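You operate a simulated robot arm through the tools that you are given. There is no shell and no other tool.

Carry out the task below with a simulated robot arm. There is one attempt and no reset: what you move stays moved.

## Task
Top the blue pot up to its line from the marked jug and tip the rest away.
Fine: slide the basin under the tap and part-fill the jug there; rest into the sink, jug on the counter beside the burners; basin stays, tap off. Set down upright: marked jug.

Only the result counts: the job must be done as asked and must still hold three seconds after the hand-in. Knocking over, shifting, dropping, spilling or breaking anything else fails it.

## Robot
A 7-joint arm with a two-finger parallel gripper, fixed in place. Base frame: the origin is on the floor under the middle of its stand, x ahead of it, y to its left, z up; the work surface is at about z = 0.787. Units: m, rad, N and s.
It reaches about 1.247 m from its shoulder. Its first joint turns from -2.304 to 2.304 rad. Payload 3.91 kg.
The tool frame sits at the grasp point between the pads (the TCP): z along the fingers, y along the line on which they close. The tips reach 0.03 m beyond it. Largest opening 0.11 m; finger width 0.02, thickness 0.01; the body of the gripper, 0.048 by 0.112 m, starts 0.055 m behind the TCP.
Orientation is told as [roll, pitch, yaw] about the base's x, y, z axes, in that order, counted from this pose: with the fingers straight down and closing along the base's y, the tool's x points along the base's -x, its y along +y and its z along -z.

## Interface
- The arm moves only by the tool send_rows. Its argument "moves" is a list of rows, each an object of numbers (a shift or turn left out is 0, a gripper value left out holds the last): "x", "y", "z": the shift along the tool's x, y, z in mm; "rx", "ry", "rz": the turn, a rotation vector about the tool's x, y, z in rad. In form: [{"x": .., "y": .., "z": .., "rx": .., "ry": .., "rz": ..}, ...]. A call has 1 to 20 rows; each row is the pose to reach, as a shift and turn from the pose commanded when the call began, along the tool's axes at that moment. "claw" is the finger opening in mm, from 0 to 110, set as the call begins (left out, the last holds). Rows are played at 5 a second. More than 0.05 m and 0.15 rad between two rows, or a gripper value outside its range, and nothing of the call is played. A pose out of reach is approached as far as the arm can. The call stops where the force on the tool passes 50 N (or 10 N more than at its start, if that is more) or the arm is blocked; 0.2 s more then pass. Each finger travels about 0.108 m/s and halts on what it meets, pressing with about 44 N; the grip force reading is that of the motor and also rises with nothing between the fingers. The clock runs only during rows and for 0.2 s after the last one: add rows that repeat a pose to give the fingers time. It gives the time, the measured TCP pose, the force on the tool (base axes), the opening and the grip force at its end, in the units of the frame above (readings bear some noise), with the torque about the TCP (base axes, N m) and any sound that the robot's microphone picked up, and new pictures: "views" is both (left out), scene, wrist or none.
- Cameras (640 x 400 px; columns grow to the right, rows downward): "scene" is fixed at [0.0519, 0.5068, 1.41]; the picture's right is [0.76, -0.65, 0.00], its down [-0.30, -0.35, -0.88] and it looks along [0.58, 0.67, -0.47] (base axes); focal length 214 px, centre (320, 200). "wrist" rides on the gripper at [0.072, 0.017, -0.103] in the tool frame; the picture's right is [-0.23, 0.97, 0.00], its down [-0.76, -0.18, -0.62] and it looks along [-0.61, -0.14, 0.78] (tool axes); focal length 222 px, centre (320, 200). There is no depth. A picture from a camera that has moved, and an enlarged one, comes with that camera's place and axes in the base frame and with its lens. The place of the scene camera against the robot may be out by one fixed shift of up to 0.018 m in any direction.
- zoom(camera, box): a new picture of the part [left, top, right, bottom] of that camera's present view, enlarged. The clock stands still meanwhile.
- hand_in(): hands the job in; it is judged then, once.

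Places have to be worked out from the pictures, the camera data and where the tool is seen. Open the gripper and draw the arm clear of the work before you hand the job in, unless the task says otherwise.

The tools are called after "Emit:" as a command line: name --argument value ..., lists and objects as JSON in quotes. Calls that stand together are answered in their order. send_rows: Moves the arm, as the interface text tells. Its arguments: {"type":"object","properties":{"moves":{"type":"array","items":{"type":"object","properties":{"x":{"type":"number"},"y":{"type":"number"},"z":{"type":"number"},"rx":{"type":"number"},"ry":{"type":"number"},"rz":{"type":"number"}}}},"claw":{"type":"number"},"views":{"type":"string","enum":["both","scene","wrist","none"]}},"required":["moves"]} The other tools are called the same way: zoom (camera, box) takes an enlarged picture of a part of a camera's view; hand_in () hands the job in.

At the start:

```text
time_s: 0.0
ee_pos: [0.3537, 0.6313, 1.3582]
tcp_rot: [0.002, 0.0, 0.0]
ft_force: [-0.9, -0.4, 0.1]
ft_torque: [-0.01, 0.0, -0.02]
gripper_width: 0.1101
gripper_force: 0.0
```

scene: 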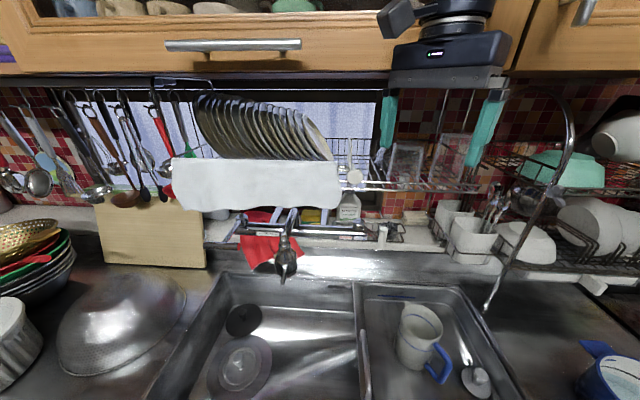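
wrist: 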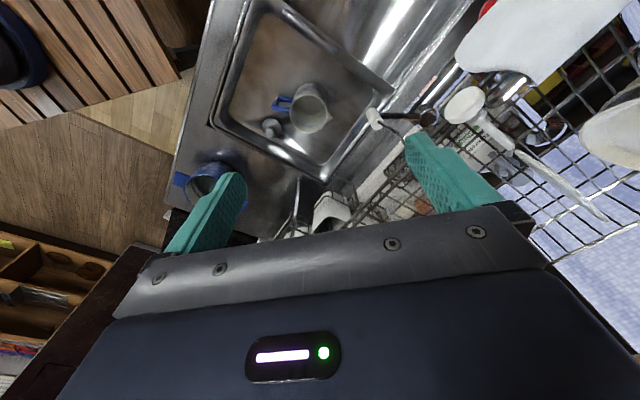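

I start with a closer look at the scene: sink with two bowls, jug with blue handle in the right bowl, blue pot at lower right, tap in the middle. I zoom in on several parts.

Emit:
zoom --camera "scene" --box '[340, 260, 540, 400]'

Emit:
zoom --camera "scene" --box '[520, 300, 640, 400]'

Emit:
zoom --camera "scene" --box '[220, 190, 420, 310]'

Emit:
zoom --camera "wrist" --box '[160, 60, 400, 220]'

Emit:
zoom --camera "scene" --box '[0, 210, 220, 400]'

```text
2.86 times, centred on (440, 330) of scene
camera zoom: at [0.0519, 0.5068, 1.41], right [0.76, -0.65, 0.0], down [-0.3, -0.35, -0.88], along [0.58, 0.67, -0.47], focal length 613 px, centre (-23, -171)
```

zoom: 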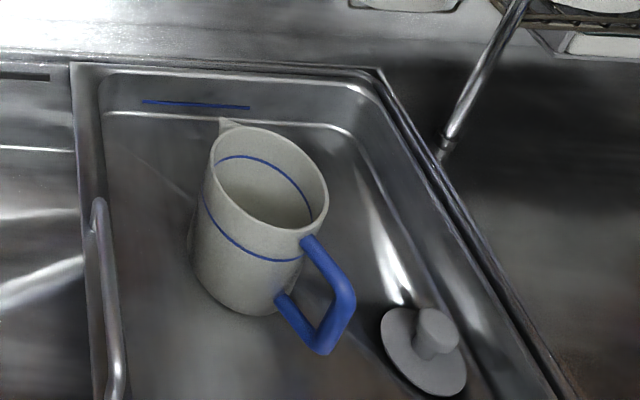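

```text
4.00 times, centred on (580, 350) of scene
camera zoom: at [0.0519, 0.5068, 1.41], right [0.76, -0.65, 0.0], down [-0.3, -0.35, -0.88], along [0.58, 0.67, -0.47], focal length 858 px, centre (-720, -400)
```

zoom: 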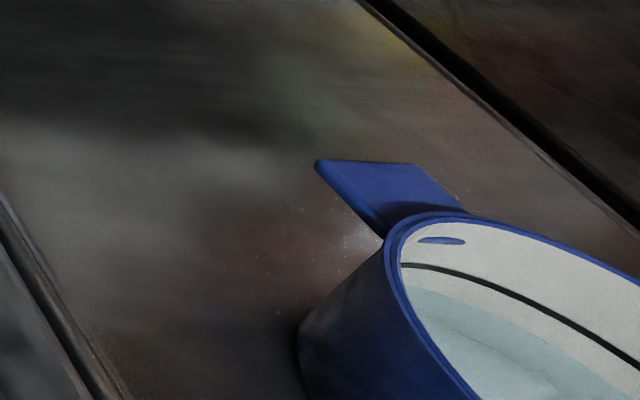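

```text
3.20 times, centred on (320, 250) of scene
camera zoom: at [0.0519, 0.5068, 1.41], right [0.76, -0.65, 0.0], down [-0.3, -0.35, -0.88], along [0.58, 0.67, -0.47], focal length 686 px, centre (320, 40)
```

zoom: 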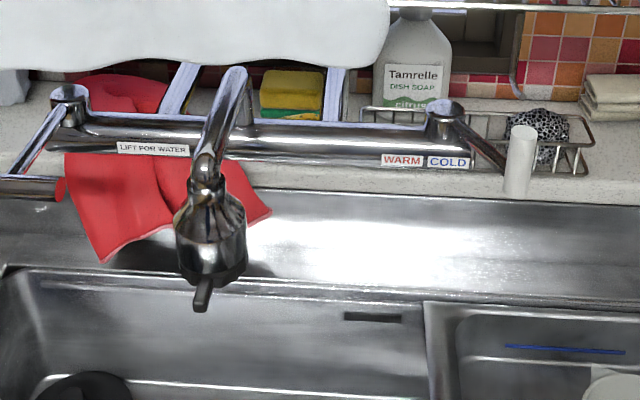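

```text
2.50 times, centred on (280, 140) of wrist
camera zoom: at [0.281, 0.6482, 1.4618], right [0.23, 0.97, 0.0], down [0.76, -0.18, 0.62], along [0.61, -0.14, -0.78], focal length 555 px, centre (420, 350)
```

zoom: 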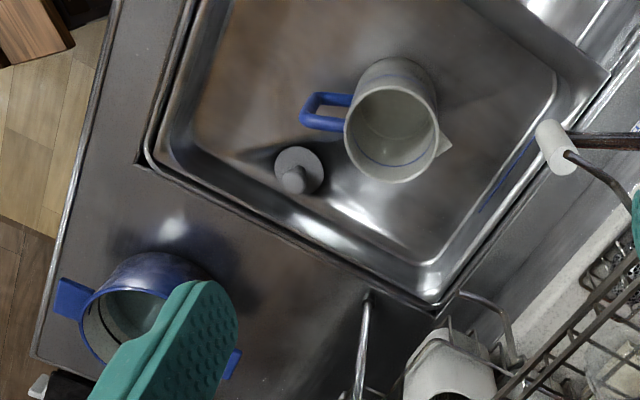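

```text
2.11 times, centred on (110, 305) of scene
camera zoom: at [0.0519, 0.5068, 1.41], right [0.76, -0.65, 0.0], down [-0.3, -0.35, -0.88], along [0.58, 0.67, -0.47], focal length 452 px, centre (762, -21)
```

zoom: 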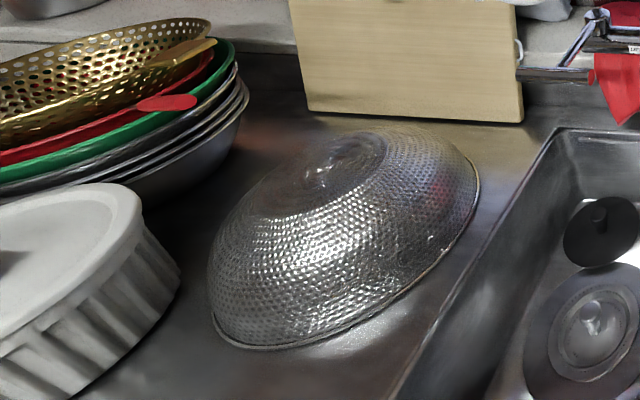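

The counter runs at about 45° to the base. The jug sits in the right-hand bowl, which may be the sliding basin since it has a chrome handle, and the tap is farther left. I turn the gripper about the vertical so the wrist camera faces the tap and the basin.

Emit:
send_rows --moves '[{"rz": -0.13}, {"rz": -0.26}, {"rz": -0.39}, {"rz": -0.52}, {"rz": -0.65}, {"rz": -0.785}, {"rz": -0.785}]' --views "both"

```text
time_s: 1.6
ee_pos: [0.3547, 0.6318, 1.3582]
tcp_rot: [0.0, 0.002, 0.787]
ft_force: [0.0, -0.2, -0.5]
ft_torque: [-0.02, -0.01, -0.01]
gripper_width: 0.1101
gripper_force: 0.1
camera wrist: at [0.2905, 0.5921, 1.4626], right [-0.53, 0.85, 0.0], down [0.66, 0.41, 0.62], along [0.53, 0.33, -0.78], focal length 222 px, centre (320, 200)
```

scene: 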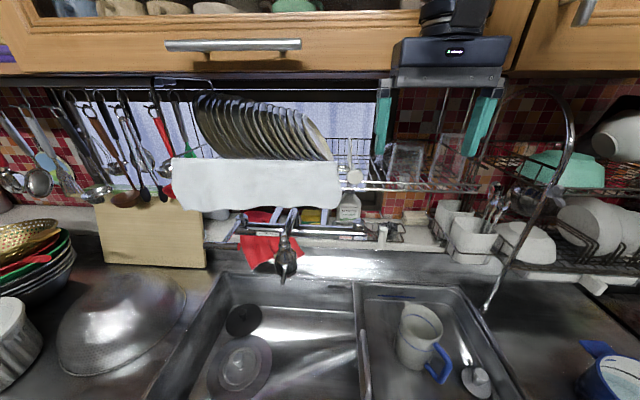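
wrist: 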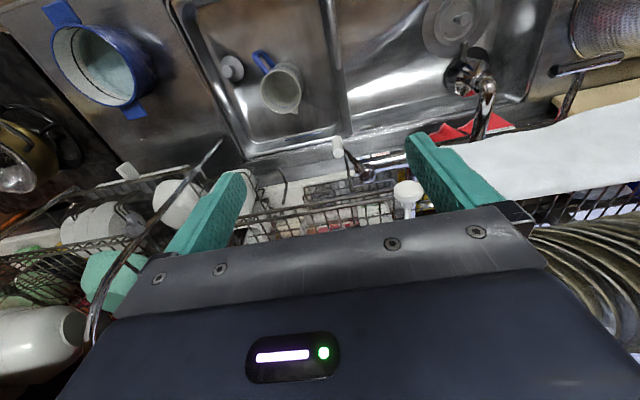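

The wrist view now covers both bowls, the tap and the pot. I zoom in on each.

Emit:
zoom --camera "wrist" --box '[180, 0, 380, 170]'

Emit:
zoom --camera "wrist" --box '[360, 0, 600, 150]'

Emit:
zoom --camera "wrist" --box '[0, 0, 200, 150]'

Emit:
zoom --camera "wrist" --box '[280, 80, 520, 230]'

```text
2.35 times, centred on (280, 85) of wrist
camera zoom: at [0.2905, 0.5921, 1.4626], right [-0.53, 0.85, 0.0], down [0.66, 0.41, 0.62], along [0.53, 0.33, -0.78], focal length 523 px, centre (414, 471)
```

zoom: 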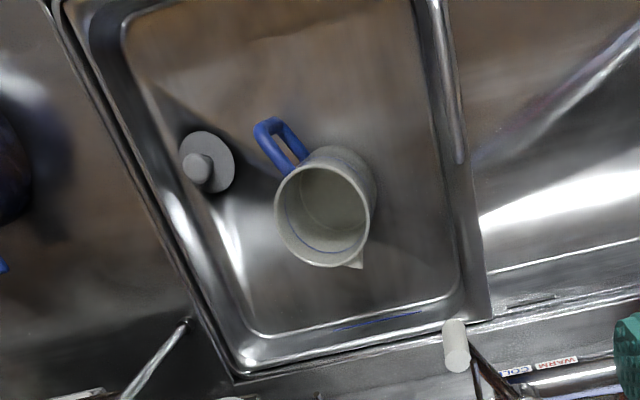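

```text
2.67 times, centred on (480, 75) of wrist
camera zoom: at [0.2905, 0.5921, 1.4626], right [-0.53, 0.85, 0.0], down [0.66, 0.41, 0.62], along [0.53, 0.33, -0.78], focal length 592 px, centre (-107, 533)
```

zoom: 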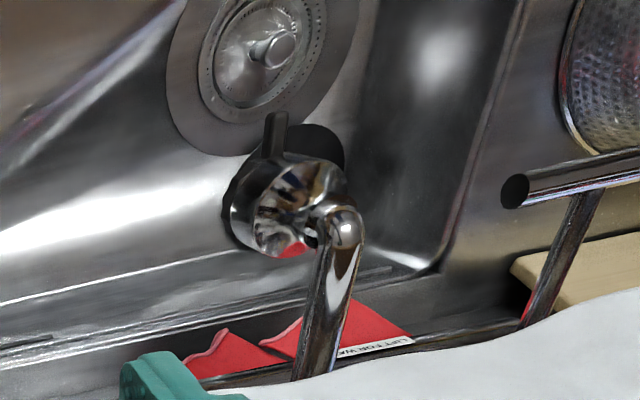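

```text
2.67 times, centred on (100, 75) of wrist
camera zoom: at [0.2905, 0.5921, 1.4626], right [-0.53, 0.85, 0.0], down [0.66, 0.41, 0.62], along [0.53, 0.33, -0.78], focal length 592 px, centre (907, 533)
```

zoom: 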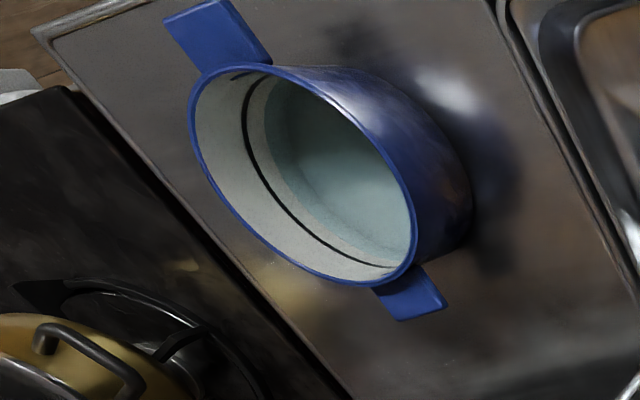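

```text
2.67 times, centred on (400, 155) of wrist
camera zoom: at [0.2905, 0.5921, 1.4626], right [-0.53, 0.85, 0.0], down [0.66, 0.41, 0.62], along [0.53, 0.33, -0.78], focal length 592 px, centre (107, 320)
```

zoom: 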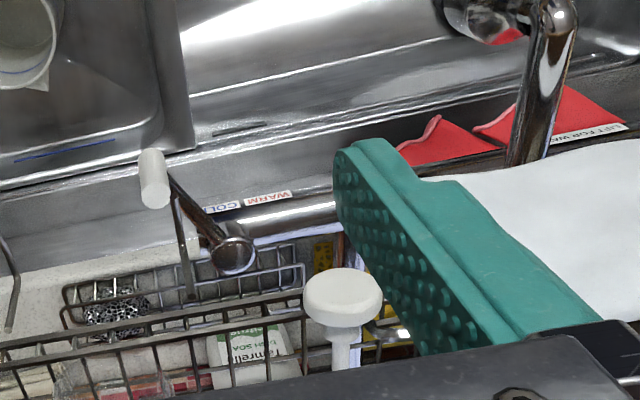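

Estimates from the two wrist views and the scene view: spout head near (0.22, 0.82, 1.07), jug rim near (0.45, 0.58, 0.9), pot near (0.61, 0.2). I back off and tilt the gripper to get a flatter view of the basin, jug and tap.

Emit:
send_rows --moves '[{"x": 31, "y": 7, "z": 35, "ry": -0.06}, {"x": 62, "y": 14, "z": 70, "ry": -0.12}, {"x": 93, "y": 21, "z": 105, "ry": -0.18}, {"x": 124, "y": 28, "z": 140, "ry": -0.24}, {"x": 155, "y": 35, "z": 175, "ry": -0.3}, {"x": 186, "y": 42, "z": 210, "ry": -0.36}, {"x": 217, "y": 48, "z": 245, "ry": -0.42}, {"x": 248, "y": 54, "z": 270, "ry": -0.5}, {"x": 248, "y": 54, "z": 270, "ry": -0.5}]' --views "both"

```text
time_s: 3.6
ee_pos: [0.14, 0.4948, 1.0876]
tcp_rot: [0.0, -0.501, 0.785]
ft_force: [0.2, -0.3, -0.3]
ft_torque: [0.04, 0.0, 0.0]
gripper_width: 0.1099
gripper_force: 0.1
camera wrist: at [0.0478, 0.4273, 1.144], right [-0.55, 0.83, 0.11], down [0.39, 0.14, 0.91], along [0.74, 0.54, -0.39], focal length 222 px, centre (320, 200)
```

scene: 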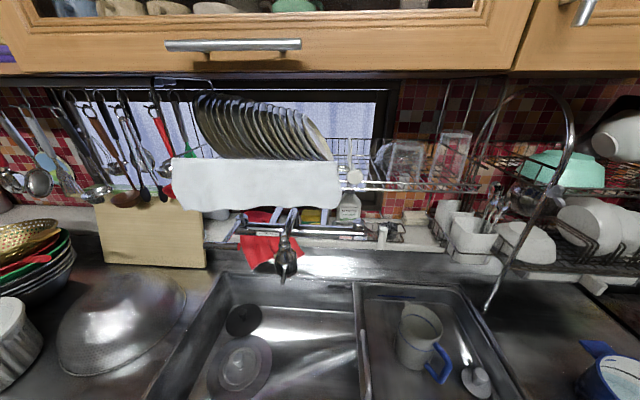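
wrist: 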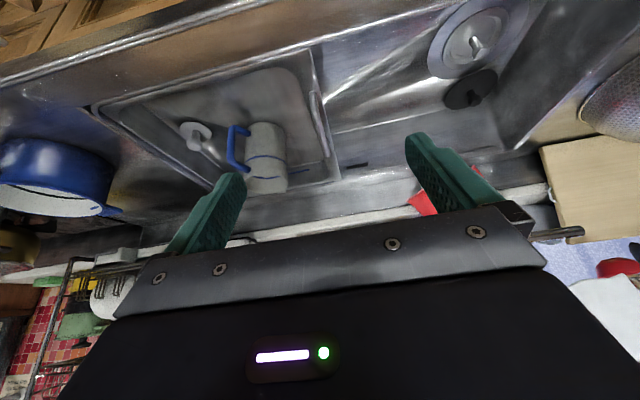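

The view is upside down but clear. I zoom in on the basin, its handle and the jug.

Emit:
zoom --camera "wrist" --box '[80, 30, 400, 230]'

Emit:
zoom --camera "wrist" --box '[220, 50, 360, 200]'

Emit:
zoom --camera "wrist" --box '[0, 110, 140, 230]'

Emit:
zoom --camera "wrist" --box '[400, 0, 640, 260]'

```text
2.00 times, centred on (240, 130) of wrist
camera zoom: at [0.0478, 0.4273, 1.144], right [-0.55, 0.83, 0.11], down [0.39, 0.14, 0.91], along [0.74, 0.54, -0.39], focal length 444 px, centre (480, 340)
```

zoom: 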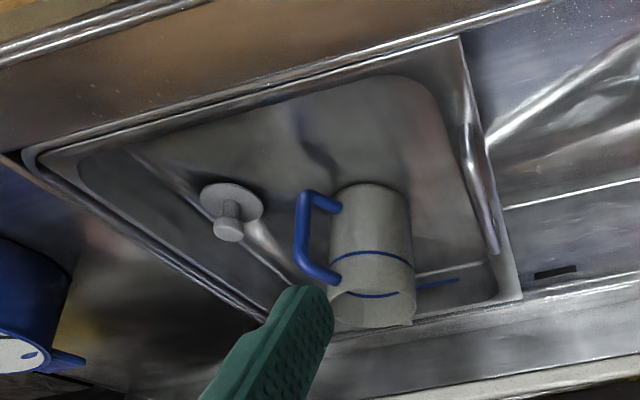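

```text
2.67 times, centred on (290, 125) of wrist
camera zoom: at [0.0478, 0.4273, 1.144], right [-0.55, 0.83, 0.11], down [0.39, 0.14, 0.91], along [0.74, 0.54, -0.39], focal length 592 px, centre (400, 400)
```

zoom: 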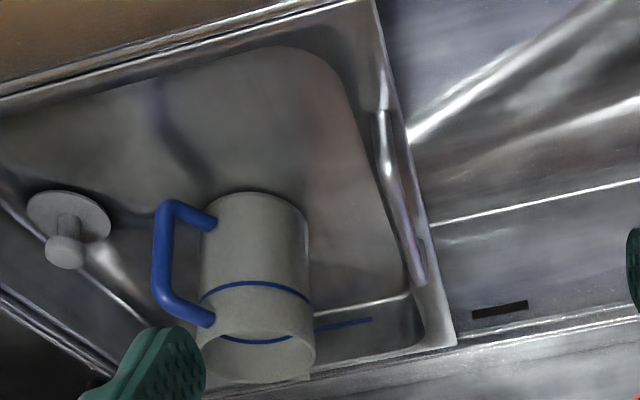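

```text
3.33 times, centred on (70, 170) of wrist
camera zoom: at [0.0478, 0.4273, 1.144], right [-0.55, 0.83, 0.11], down [0.39, 0.14, 0.91], along [0.74, 0.54, -0.39], focal length 740 px, centre (1153, 300)
```

zoom: 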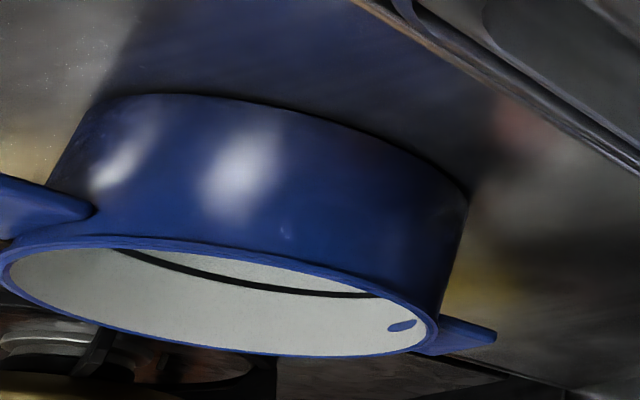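

```text
1.54 times, centred on (520, 130) of wrist
camera zoom: at [0.0478, 0.4273, 1.144], right [-0.55, 0.83, 0.11], down [0.39, 0.14, 0.91], along [0.74, 0.54, -0.39], focal length 342 px, centre (12, 308)
```

zoom: 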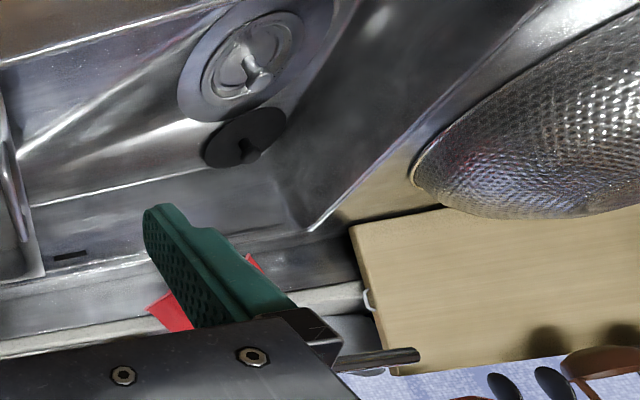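

The jug stands on the basin floor at z≈0.787 with its rim near 0.92 and a diameter of about 0.09. The basin rim is near z≈0.855, and a chrome handle runs along its left wall. I move in for a closer look at that handle.

Emit:
send_rows --moves '[{"x": -18, "y": -4, "z": 36}, {"x": -36, "y": -8, "z": 72}, {"x": -54, "y": -11, "z": 105}, {"x": -54, "y": -11, "z": 105}]' --views "wrist"

```text
time_s: 4.6
ee_pos: [0.2162, 0.5563, 1.0228]
tcp_rot: [-0.002, -0.503, 0.785]
ft_force: [0.8, 0.7, -0.5]
ft_torque: [-0.02, 0.01, 0.0]
gripper_width: 0.1097
gripper_force: 0.0
camera wrist: at [0.1239, 0.4887, 1.078], right [-0.55, 0.83, 0.11], down [0.39, 0.14, 0.91], along [0.74, 0.54, -0.4], focal length 222 px, centre (320, 200)
```

wrist: 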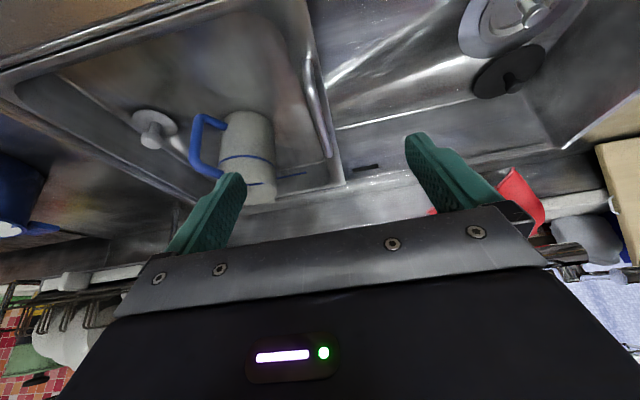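

Emit:
zoom --camera "wrist" --box '[260, 20, 400, 200]'

Emit:
zoom --camera "wrist" --box '[100, 80, 320, 220]'

```text
2.22 times, centred on (330, 110) of wrist
camera zoom: at [0.1239, 0.4887, 1.078], right [-0.55, 0.83, 0.11], down [0.39, 0.14, 0.91], along [0.74, 0.54, -0.4], focal length 494 px, centre (298, 400)
```

zoom: 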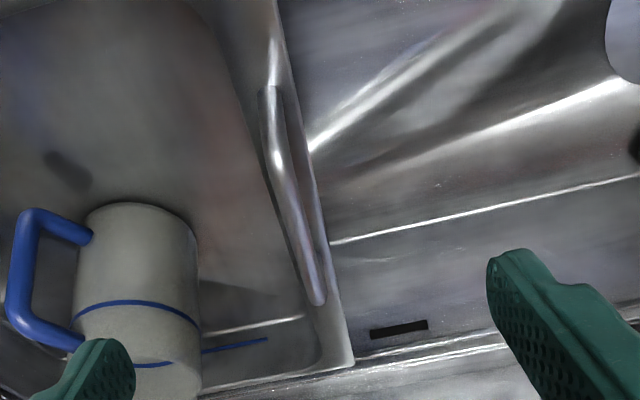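

```text
2.86 times, centred on (210, 150) of wrist
camera zoom: at [0.1239, 0.4887, 1.078], right [-0.55, 0.83, 0.11], down [0.39, 0.14, 0.91], along [0.74, 0.54, -0.4], focal length 635 px, centre (634, 343)
```

zoom: 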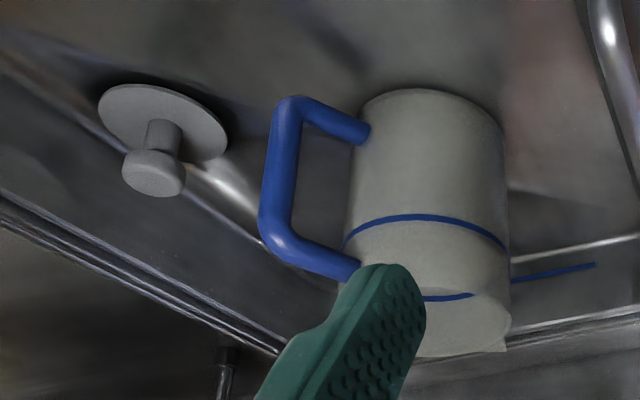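

Triangulated handle bar: r≈-0.238 (along the counter), from b≈0.563 to 0.716, z≈0.885. I descend with the fingers straddling it, stopping about 4 cm above to check.

Emit:
send_rows --moves '[{"x": 2, "y": -1, "z": 36}, {"x": 4, "y": -2, "z": 72}, {"x": 6, "y": -2.5, "z": 105}, {"x": 6, "y": -2.5, "z": 105}]' --views "both"

Emit:
zoom --camera "wrist" --box '[220, 0, 460, 200]'

Emit:
zoom --camera "scene" --box '[300, 260, 440, 400]'

```text
time_s: 5.6
ee_pos: [0.2503, 0.5873, 0.9265]
tcp_rot: [0.0, -0.501, 0.784]
ft_force: [0.1, 0.1, 0.4]
ft_torque: [-0.01, 0.01, 0.01]
gripper_width: 0.11
gripper_force: 0.1
camera wrist: at [0.1575, 0.5186, 0.9822], right [-0.55, 0.83, 0.11], down [0.39, 0.14, 0.91], along [0.74, 0.54, -0.4], focal length 222 px, centre (320, 200)
```

scene: 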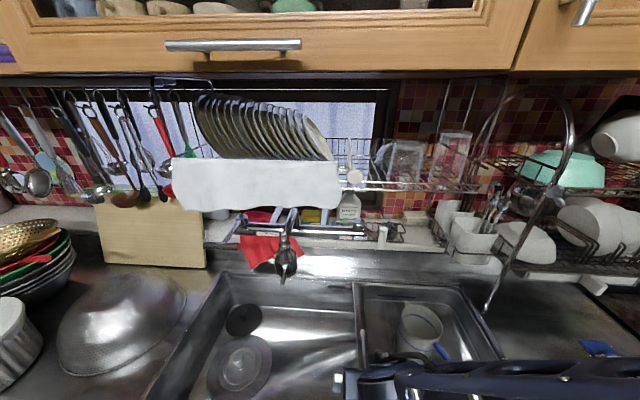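
wrist: 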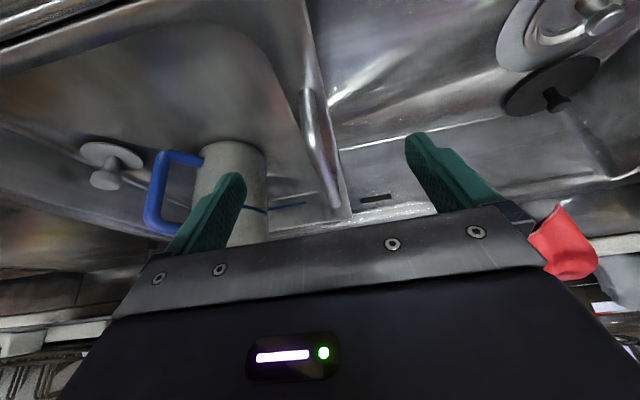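

```text
2.00 times, centred on (340, 100) of wrist
camera zoom: at [0.1575, 0.5186, 0.9822], right [-0.55, 0.83, 0.11], down [0.39, 0.14, 0.91], along [0.74, 0.54, -0.4], focal length 444 px, centre (280, 400)
```

zoom: 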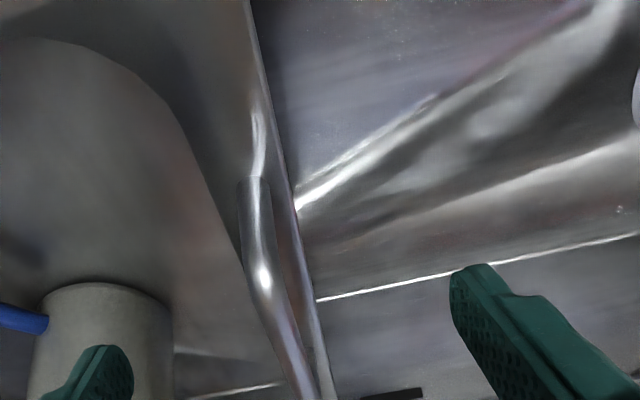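

```text
2.86 times, centred on (370, 330) of scene
camera zoom: at [0.0519, 0.5068, 1.41], right [0.76, -0.65, 0.0], down [-0.3, -0.35, -0.88], along [0.58, 0.67, -0.47], focal length 613 px, centre (177, -171)
```

zoom: 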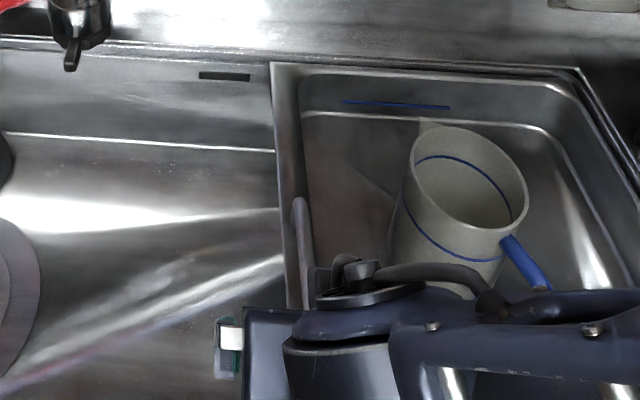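

The bar is centred between the open fingers (r≈-0.237), just below and ahead. I descend another 38 mm along the finger axis, slowly.

Emit:
send_rows --moves '[{"z": 12}, {"z": 22}, {"z": 30}, {"z": 36}, {"z": 38}, {"z": 38}]' --views "wrist"

Emit:
zoom --camera "wrist" --box '[220, 40, 460, 200]'

```text
time_s: 7.0
ee_pos: [0.2629, 0.6008, 0.8938]
tcp_rot: [0.0, -0.499, 0.786]
ft_force: [-0.2, -0.3, -0.6]
ft_torque: [-0.01, -0.01, -0.04]
gripper_width: 0.1099
gripper_force: 0.2
camera wrist: at [0.1708, 0.531, 0.9493], right [-0.55, 0.83, 0.11], down [0.39, 0.14, 0.91], along [0.74, 0.54, -0.4], focal length 222 px, centre (320, 200)
```

wrist: 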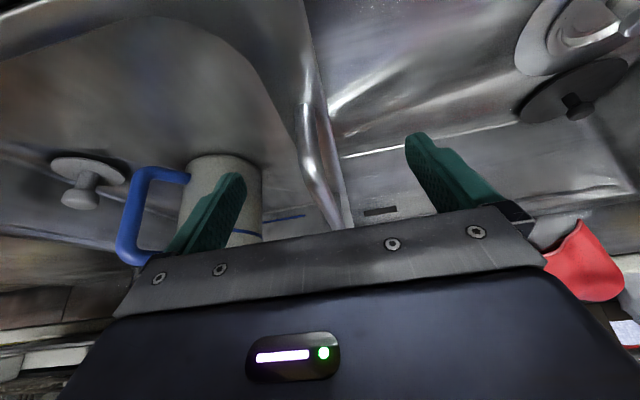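

```text
2.50 times, centred on (340, 120) of wrist
camera zoom: at [0.1708, 0.531, 0.9493], right [-0.55, 0.83, 0.11], down [0.39, 0.14, 0.91], along [0.74, 0.54, -0.4], focal length 555 px, centre (270, 400)
```

zoom: 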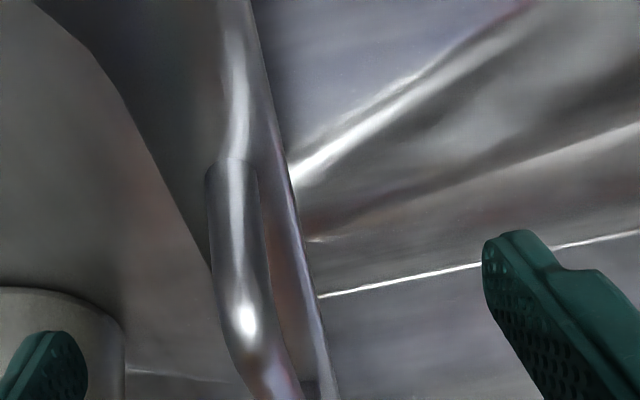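

The bar now sits between the pads near the fingertips. I lower 5 mm more so the pads take it fully, watching the force, and then close.

Emit:
send_rows --moves '[{"x": 1.2, "z": 2.2}, {"x": 2.4, "z": 4.4}, {"x": 2.4, "z": 4.4}]' --views "none"

Emit:
send_rows --moves '[{"z": 0}, {"z": 0}, {"z": 0}, {"z": 0}, {"z": 0}]' --claw 0 --views "wrist"

Emit:
zoom --camera "wrist" --box '[220, 60, 420, 220]'

```text
time_s: 7.8
ee_pos: [0.2644, 0.599, 0.8884]
tcp_rot: [0.002, -0.5, 0.785]
ft_force: [0.8, 0.6, 0.3]
ft_torque: [-0.01, -0.03, -0.01]
gripper_width: 0.1103
gripper_force: 0.1
```

```text
time_s: 9.0
ee_pos: [0.2633, 0.5996, 0.8883]
tcp_rot: [-0.001, -0.5, 0.786]
ft_force: [1.2, -2.7, 0.1]
ft_torque: [0.08, -0.1, 0.06]
gripper_width: 0.0118
gripper_force: 44.9
camera wrist: at [0.1713, 0.5312, 0.9441], right [-0.55, 0.83, 0.11], down [0.39, 0.14, 0.91], along [0.74, 0.54, -0.4], focal length 222 px, centre (320, 200)
```

wrist: 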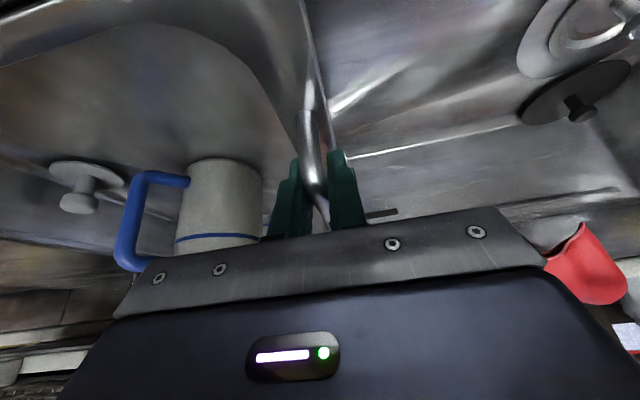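

```text
2.50 times, centred on (320, 140) of wrist
camera zoom: at [0.1713, 0.5312, 0.9441], right [-0.55, 0.83, 0.11], down [0.39, 0.14, 0.91], along [0.74, 0.54, -0.4], focal length 555 px, centre (320, 350)
```

zoom: 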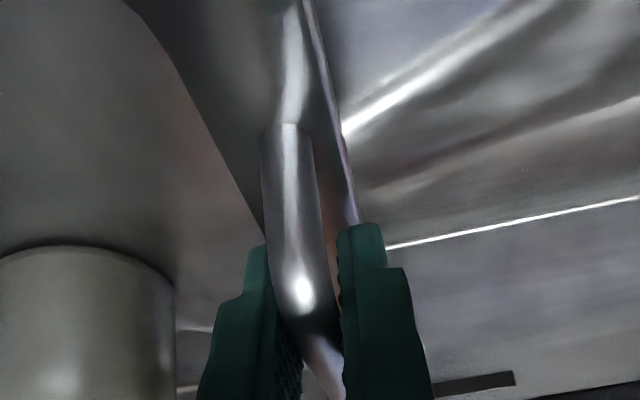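

The grip reads 11.8 mm, so the bar is held. The jug is at r≈-0.099 and the spout axis at r≈-0.416, so I need about 315 mm of travel to the left. I start with a gentle first half.

Emit:
send_rows --moves '[{"y": 2}, {"y": 6}, {"y": 12}, {"y": 20}, {"y": 30}, {"y": 40}, {"y": 50}, {"y": 60}, {"y": 70}, {"y": 80}, {"y": 90}, {"y": 100}, {"y": 110}, {"y": 120}, {"y": 129}, {"y": 136}, {"y": 141}, {"y": 144}, {"y": 145}]' --views "both"

```text
time_s: 13.0
ee_pos: [0.1618, 0.7003, 0.8883]
tcp_rot: [0.0, -0.499, 0.785]
ft_force: [5.3, 2.6, -23.5]
ft_torque: [-0.24, 0.25, 0.08]
gripper_width: 0.012
gripper_force: 45.3
camera wrist: at [0.0694, 0.6331, 0.9444], right [-0.55, 0.83, 0.11], down [0.39, 0.14, 0.91], along [0.74, 0.54, -0.4], focal length 222 px, centre (320, 200)
```

scene: 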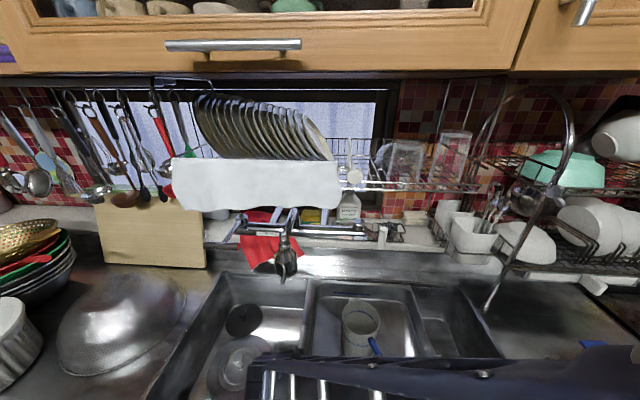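
wrist: 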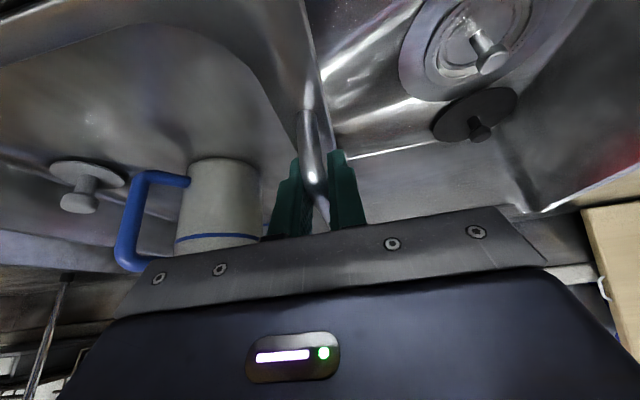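

The basin slides left smoothly with the jug riding along unmoved relative to it. The tool reads about 24 N downward, so I continue in gentle steps and watch the force.

Emit:
send_rows --moves '[{"y": 2}, {"y": 6}, {"y": 12}, {"y": 20}, {"y": 29}, {"y": 38}, {"y": 47}, {"y": 56}, {"y": 65}, {"y": 74}, {"y": 83}, {"y": 92}, {"y": 101}, {"y": 110}, {"y": 117}, {"y": 122}, {"y": 125}, {"y": 126}]' --views "both"

Emit:
zoom --camera "scene" --box '[220, 200, 420, 360]'

```text
time_s: 16.8
ee_pos: [0.0718, 0.7912, 0.8892]
tcp_rot: [0.001, -0.499, 0.785]
ft_force: [-2.5, -4.6, -16.9]
ft_torque: [0.64, -0.66, 0.04]
gripper_width: 0.0118
gripper_force: 45.0
camera wrist: at [-0.021, 0.7234, 0.9446], right [-0.55, 0.83, 0.11], down [0.39, 0.14, 0.91], along [0.74, 0.54, -0.4], focal length 222 px, centre (320, 200)
```

scene: 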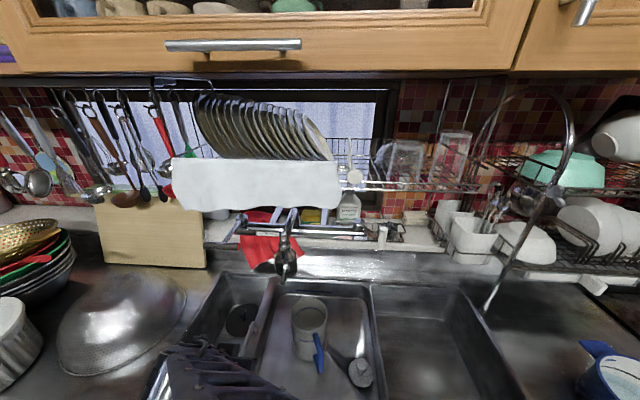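
wrist: 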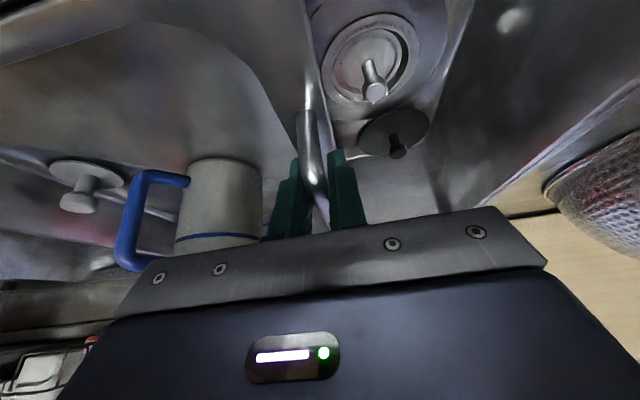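

```text
2.50 times, centred on (320, 280) of scene
camera zoom: at [0.0519, 0.5068, 1.41], right [0.76, -0.65, 0.0], down [-0.3, -0.35, -0.88], along [0.58, 0.67, -0.47], focal length 536 px, centre (320, 0)
```

zoom: 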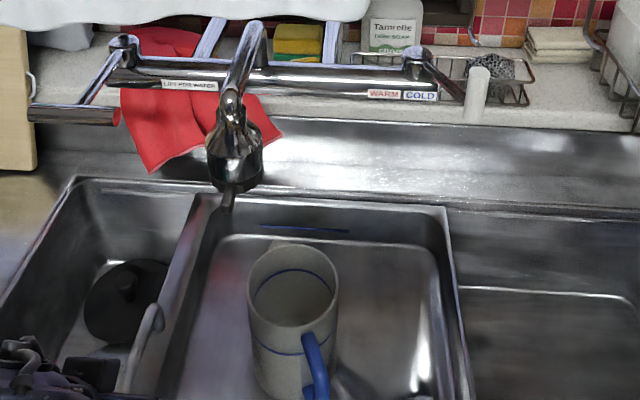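

The jug is at r≈-0.370 now and the spout axis at about -0.416, so I slide the last 45 mm gently.

Emit:
send_rows --moves '[{"y": 1}, {"y": 4}, {"y": 8}, {"y": 13}, {"y": 19}, {"y": 25}, {"y": 31}, {"y": 36}, {"y": 40}, {"y": 43}, {"y": 45}, {"y": 45}]' --views "both"

Emit:
zoom --camera "scene" --box '[200, 200, 380, 360]'

```text
time_s: 19.4
ee_pos: [0.0402, 0.8231, 0.8889]
tcp_rot: [0.0, -0.501, 0.785]
ft_force: [-0.9, -1.7, -6.6]
ft_torque: [0.63, -0.64, -0.03]
gripper_width: 0.0122
gripper_force: 45.5
camera wrist: at [-0.0523, 0.7547, 0.9445], right [-0.55, 0.83, 0.11], down [0.39, 0.14, 0.91], along [0.74, 0.54, -0.39], focal length 222 px, centre (320, 200)
```

scene: 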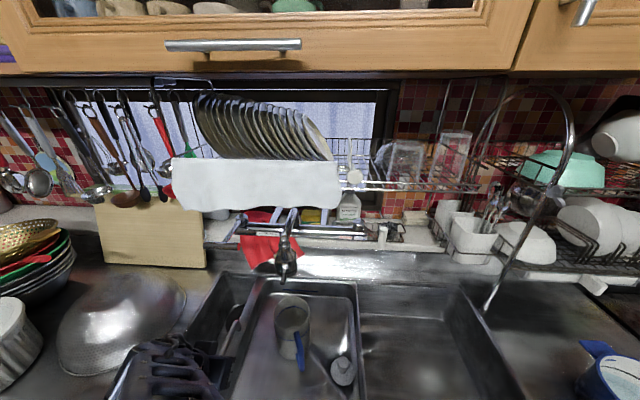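
wrist: 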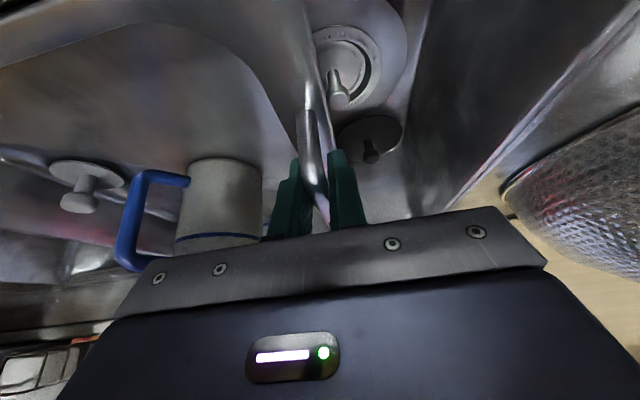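

```text
2.50 times, centred on (290, 280) of scene
camera zoom: at [0.0519, 0.5068, 1.41], right [0.76, -0.65, 0.0], down [-0.3, -0.35, -0.88], along [0.58, 0.67, -0.47], focal length 536 px, centre (395, 0)
```

zoom: 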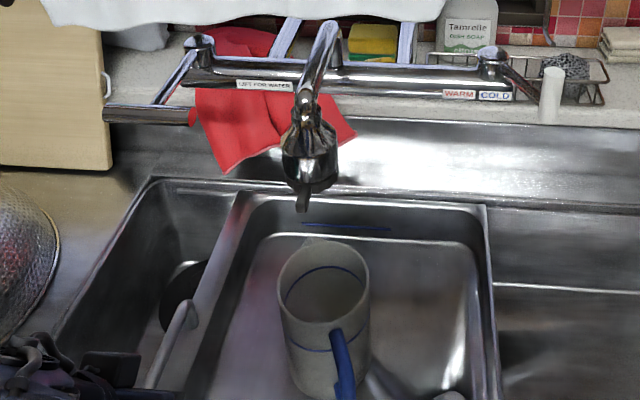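

The jug is now at r≈-0.411 to -0.415, b≈0.727, under the spout at (-0.416, 0.736). I release the basin handle and retreat along the finger axis.

Emit:
send_rows --moves '[{"z": 0}, {"z": 0}, {"z": 0}]' --claw 50 --views "none"

Emit:
send_rows --moves '[{"z": -10}, {"z": -30}, {"z": -60}, {"x": -20, "z": -95}, {"x": -40, "z": -130}, {"x": -62, "z": -165}, {"x": -85, "z": -200}, {"x": -108, "z": -235}, {"x": -130, "z": -270}, {"x": -150, "y": -20, "z": -300}, {"x": -155, "y": -45, "z": -328}, {"x": -155, "y": -60, "z": -338}]' --views "both"

```text
time_s: 20.2
ee_pos: [0.0403, 0.8236, 0.8888]
tcp_rot: [-0.001, -0.501, 0.785]
ft_force: [-0.2, -0.8, 0.6]
ft_torque: [0.04, 0.02, -0.02]
gripper_width: 0.0503
gripper_force: 0.0
```

```text
time_s: 22.8
ee_pos: [0.0648, 0.7601, 1.259]
tcp_rot: [-0.002, -0.499, 0.784]
ft_force: [0.2, 0.3, 0.1]
ft_torque: [-0.02, -0.02, -0.01]
gripper_width: 0.05
gripper_force: 0.1
camera wrist: at [-0.0279, 0.6913, 1.3155], right [-0.55, 0.83, 0.11], down [0.39, 0.14, 0.91], along [0.74, 0.54, -0.4], focal length 222 px, centre (320, 200)
```

scene: 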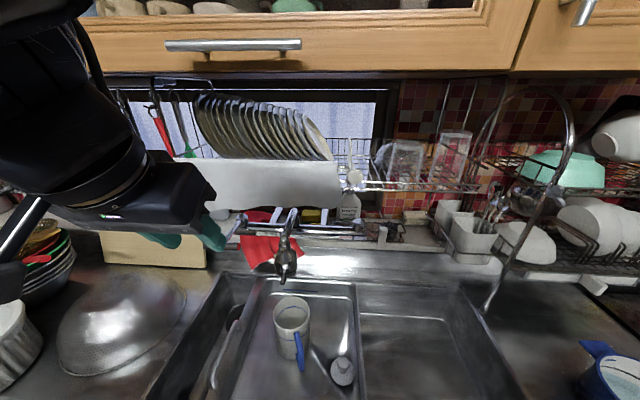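
wrist: 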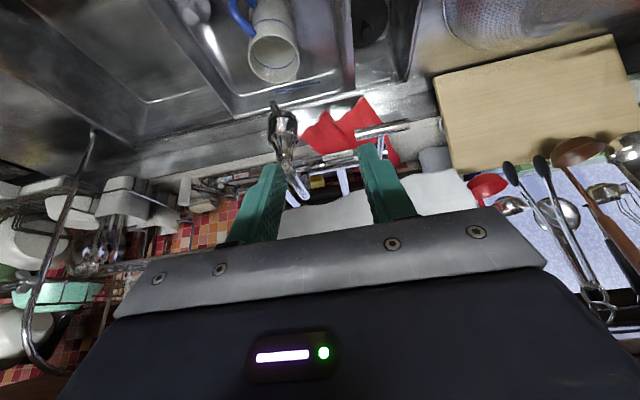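

Emit:
zoom --camera "wrist" --box '[230, 80, 450, 220]'

Emit:
zoom --camera "wrist" --box '[200, 0, 360, 120]'

Emit:
zoom --camera "scene" --box '[180, 200, 340, 320]'

```text
2.86 times, centred on (340, 150) of wrist
camera zoom: at [-0.0279, 0.6913, 1.3155], right [-0.55, 0.83, 0.11], down [0.39, 0.14, 0.91], along [0.74, 0.54, -0.4], focal length 635 px, centre (263, 343)
```

zoom: 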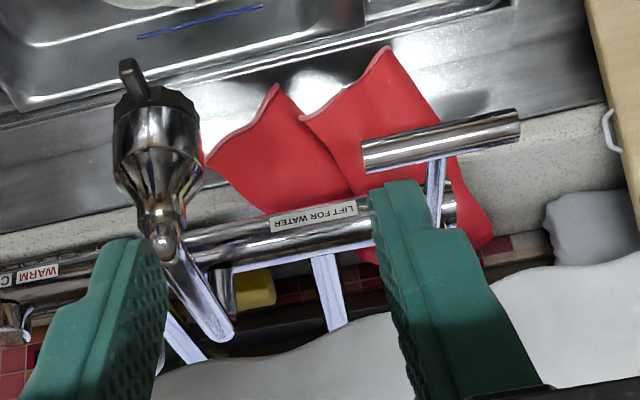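

```text
3.33 times, centred on (280, 60) of wrist
camera zoom: at [-0.0279, 0.6913, 1.3155], right [-0.55, 0.83, 0.11], down [0.39, 0.14, 0.91], along [0.74, 0.54, -0.4], focal length 740 px, centre (453, 667)
```

zoom: 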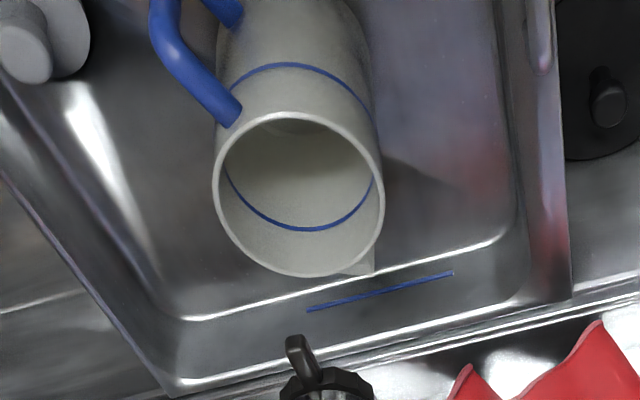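

```text
3.33 times, centred on (260, 260) of scene
camera zoom: at [0.0519, 0.5068, 1.41], right [0.76, -0.65, 0.0], down [-0.3, -0.35, -0.88], along [0.58, 0.67, -0.47], focal length 715 px, centre (520, 0)
```

zoom: 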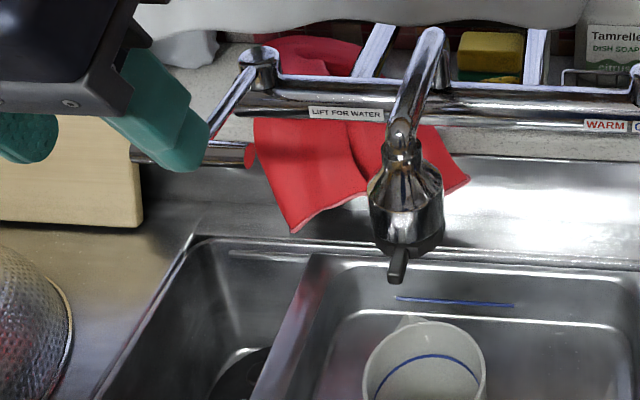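

The label "LIFT FOR WATER" belongs to the left T-handle: crossbar from r≈-0.533 to -0.620, b≈0.772, z≈1.078, hinged near b≈0.917, z≈1.045. I point the fingers forward, horizontally, so that they can straddle the crossbar from the front.

Emit:
send_rows --moves '[{"x": 4, "y": 7, "z": 17, "ry": -0.134}, {"x": 8, "y": 15, "z": 35, "ry": -0.268}, {"x": 13, "y": 22, "z": 52, "ry": -0.402}, {"x": 17, "y": 30, "z": 70, "ry": -0.536}, {"x": 21, "y": 38, "z": 87, "ry": -0.67}, {"x": 26, "y": 45, "z": 105, "ry": -0.804}, {"x": 30, "y": 52, "z": 122, "ry": -0.938}, {"x": 34, "y": 60, "z": 140, "ry": -1.07}, {"x": 34, "y": 60, "z": 140, "ry": -1.07}]' --views "scene"

```text
time_s: 24.8
ee_pos: [0.0501, 0.8298, 1.1217]
tcp_rot: [2.262, -1.572, -1.478]
ft_force: [-0.2, -1.4, 0.3]
ft_torque: [0.02, 0.01, 0.01]
gripper_width: 0.0501
gripper_force: 0.2
```

scene: 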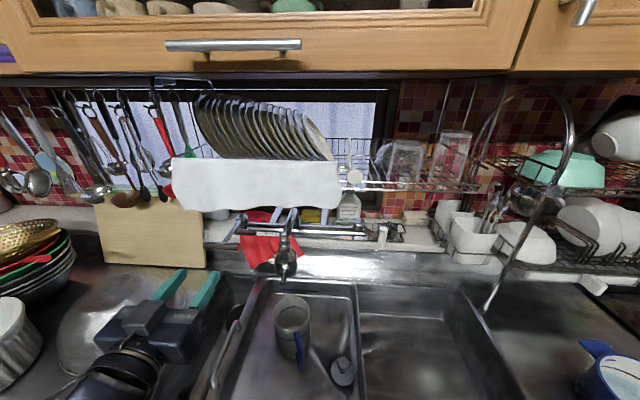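

The fingers point horizontally toward the wall. Next I roll the tool 90° about the finger axis so it closes vertically.

Emit:
send_rows --moves '[{"rz": 0.131}, {"rz": 0.262}, {"rz": 0.393}, {"rz": 0.524}, {"rz": 0.655}, {"rz": 0.786}, {"rz": 0.917}, {"rz": 1.048}, {"rz": 1.179}, {"rz": 1.31}, {"rz": 1.441}, {"rz": 1.571}, {"rz": 1.571}]' --views "both"

```text
time_s: 27.6
ee_pos: [0.047, 0.8299, 1.1198]
tcp_rot: [1.569, -0.26, -0.785]
ft_force: [-0.3, -0.3, 0.8]
ft_torque: [0.02, -0.02, -0.01]
gripper_width: 0.0501
gripper_force: 0.1
out of reach, approached as far as the arm can: row 11, 12, 13
camera wrist: at [-0.0776, 0.809, 1.1185], right [-0.02, 0.02, 1.0], down [0.11, -0.99, 0.03], along [0.99, 0.11, 0.02], focal length 222 px, centre (320, 200)
```

scene: 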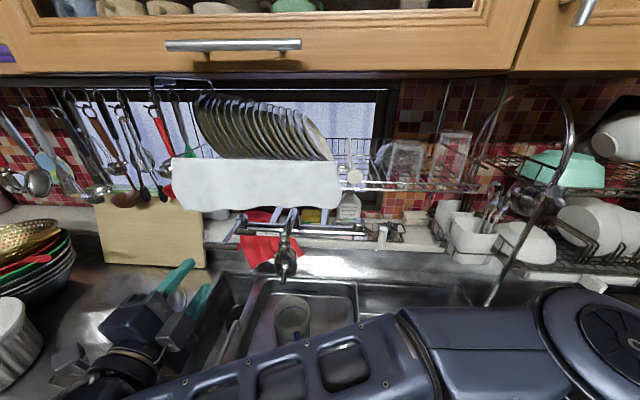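
wrist: 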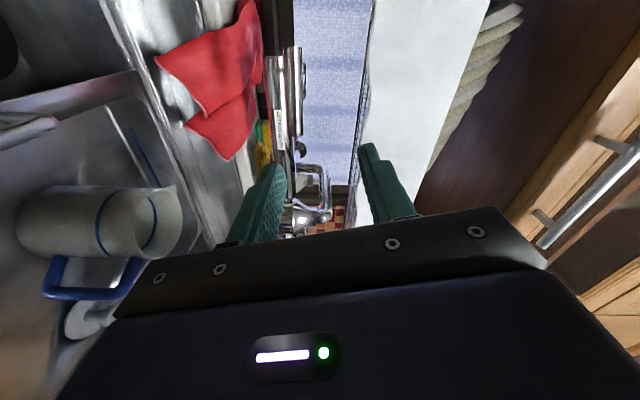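

The roll came out about 15° short of vertical closing, which is fine for straddling. I zoom in to check how the crossbar lies relative to the fingers.

Emit:
zoom --camera "wrist" --box '[200, 20, 420, 250]'

Emit:
zoom --camera "scene" --box '[80, 200, 360, 400]'

```text
1.74 times, centred on (310, 135) of wrist
camera zoom: at [-0.0776, 0.809, 1.1185], right [-0.02, 0.02, 1.0], down [0.11, -0.99, 0.03], along [0.99, 0.11, 0.02], focal length 386 px, centre (337, 313)
```

zoom: 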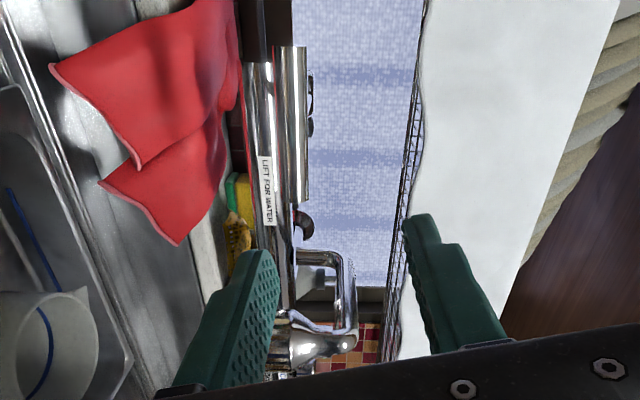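

```text
2.00 times, centred on (220, 300) of scene
camera zoom: at [0.0519, 0.5068, 1.41], right [0.76, -0.65, 0.0], down [-0.3, -0.35, -0.88], along [0.58, 0.67, -0.47], focal length 429 px, centre (520, 0)
```

zoom: 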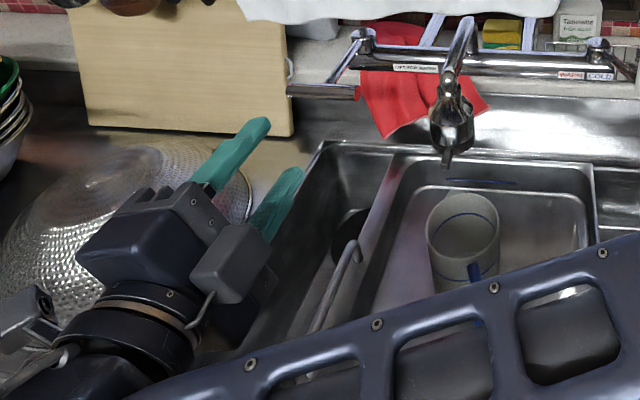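

The crossbar sits at z≈1.08–1.09, just below the level of the TCP. I open to 60 mm, lower about 36 mm and move forward so the fingers straddle the right half of the crossbar.

Emit:
send_rows --moves '[{"x": 3, "y": -18, "z": 0}, {"x": 6, "y": -35.5, "z": 0}, {"x": 6, "y": -35.5, "z": 35}, {"x": 6, "y": -35.5, "z": 70}, {"x": 6, "y": -35.5, "z": 100}, {"x": 6, "y": -35.5, "z": 115}, {"x": 6, "y": -35.5, "z": 115}]' --claw 60 --views "both"

Emit:
zoom --camera "wrist" --box '[180, 0, 420, 230]'

Emit:
zoom --camera "scene" --box '[160, 190, 340, 320]'

```text
time_s: 29.2
ee_pos: [0.13, 0.9108, 1.0953]
tcp_rot: [1.554, -0.275, -0.783]
ft_force: [0.3, 0.1, -0.3]
ft_torque: [0.04, 0.0, -0.01]
gripper_width: 0.0598
gripper_force: 0.0
out of reach, approached as far as the arm can: row 1, 2, 3, 4, 5, 6, 7
camera wrist: at [0.0034, 0.8916, 1.0936], right [-0.02, 0.04, 1.0], down [0.11, -0.99, 0.05], along [0.99, 0.11, 0.02], focal length 222 px, centre (320, 200)
```

scene: 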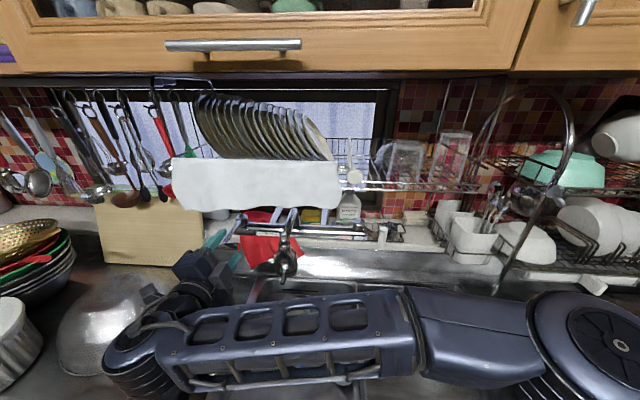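
wrist: 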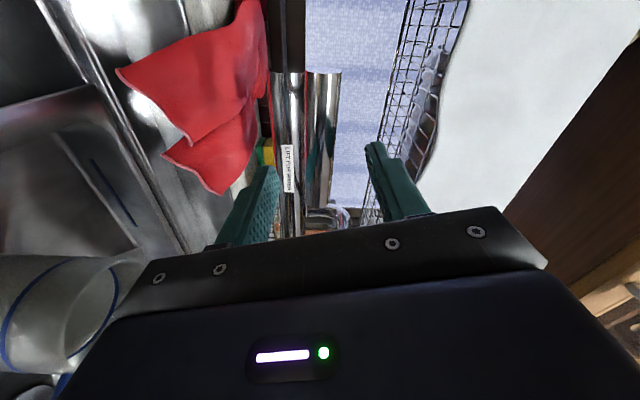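

```text
1.74 times, centred on (300, 115) of wrist
camera zoom: at [0.0034, 0.8916, 1.0936], right [-0.02, 0.04, 1.0], down [0.11, -0.99, 0.05], along [0.99, 0.11, 0.02], focal length 386 px, centre (355, 348)
```

zoom: 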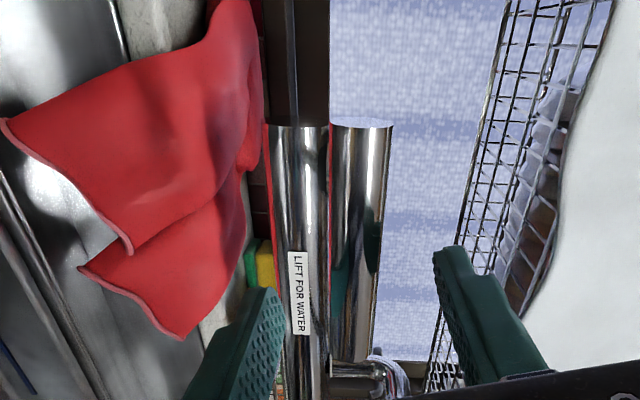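

```text
3.08 times, centred on (250, 255) of scene
camera zoom: at [0.0519, 0.5068, 1.41], right [0.76, -0.65, 0.0], down [-0.3, -0.35, -0.88], along [0.58, 0.67, -0.47], focal length 660 px, centre (535, 31)
```

zoom: 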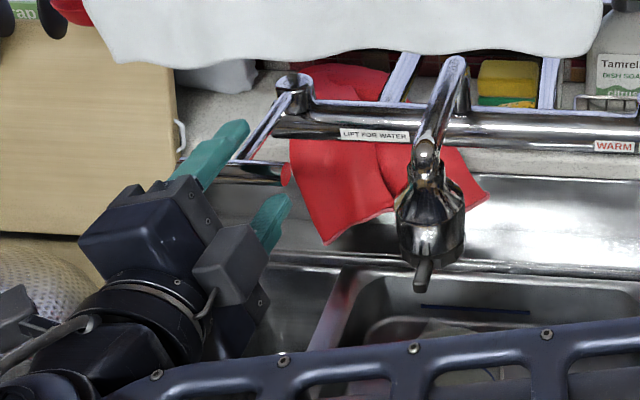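

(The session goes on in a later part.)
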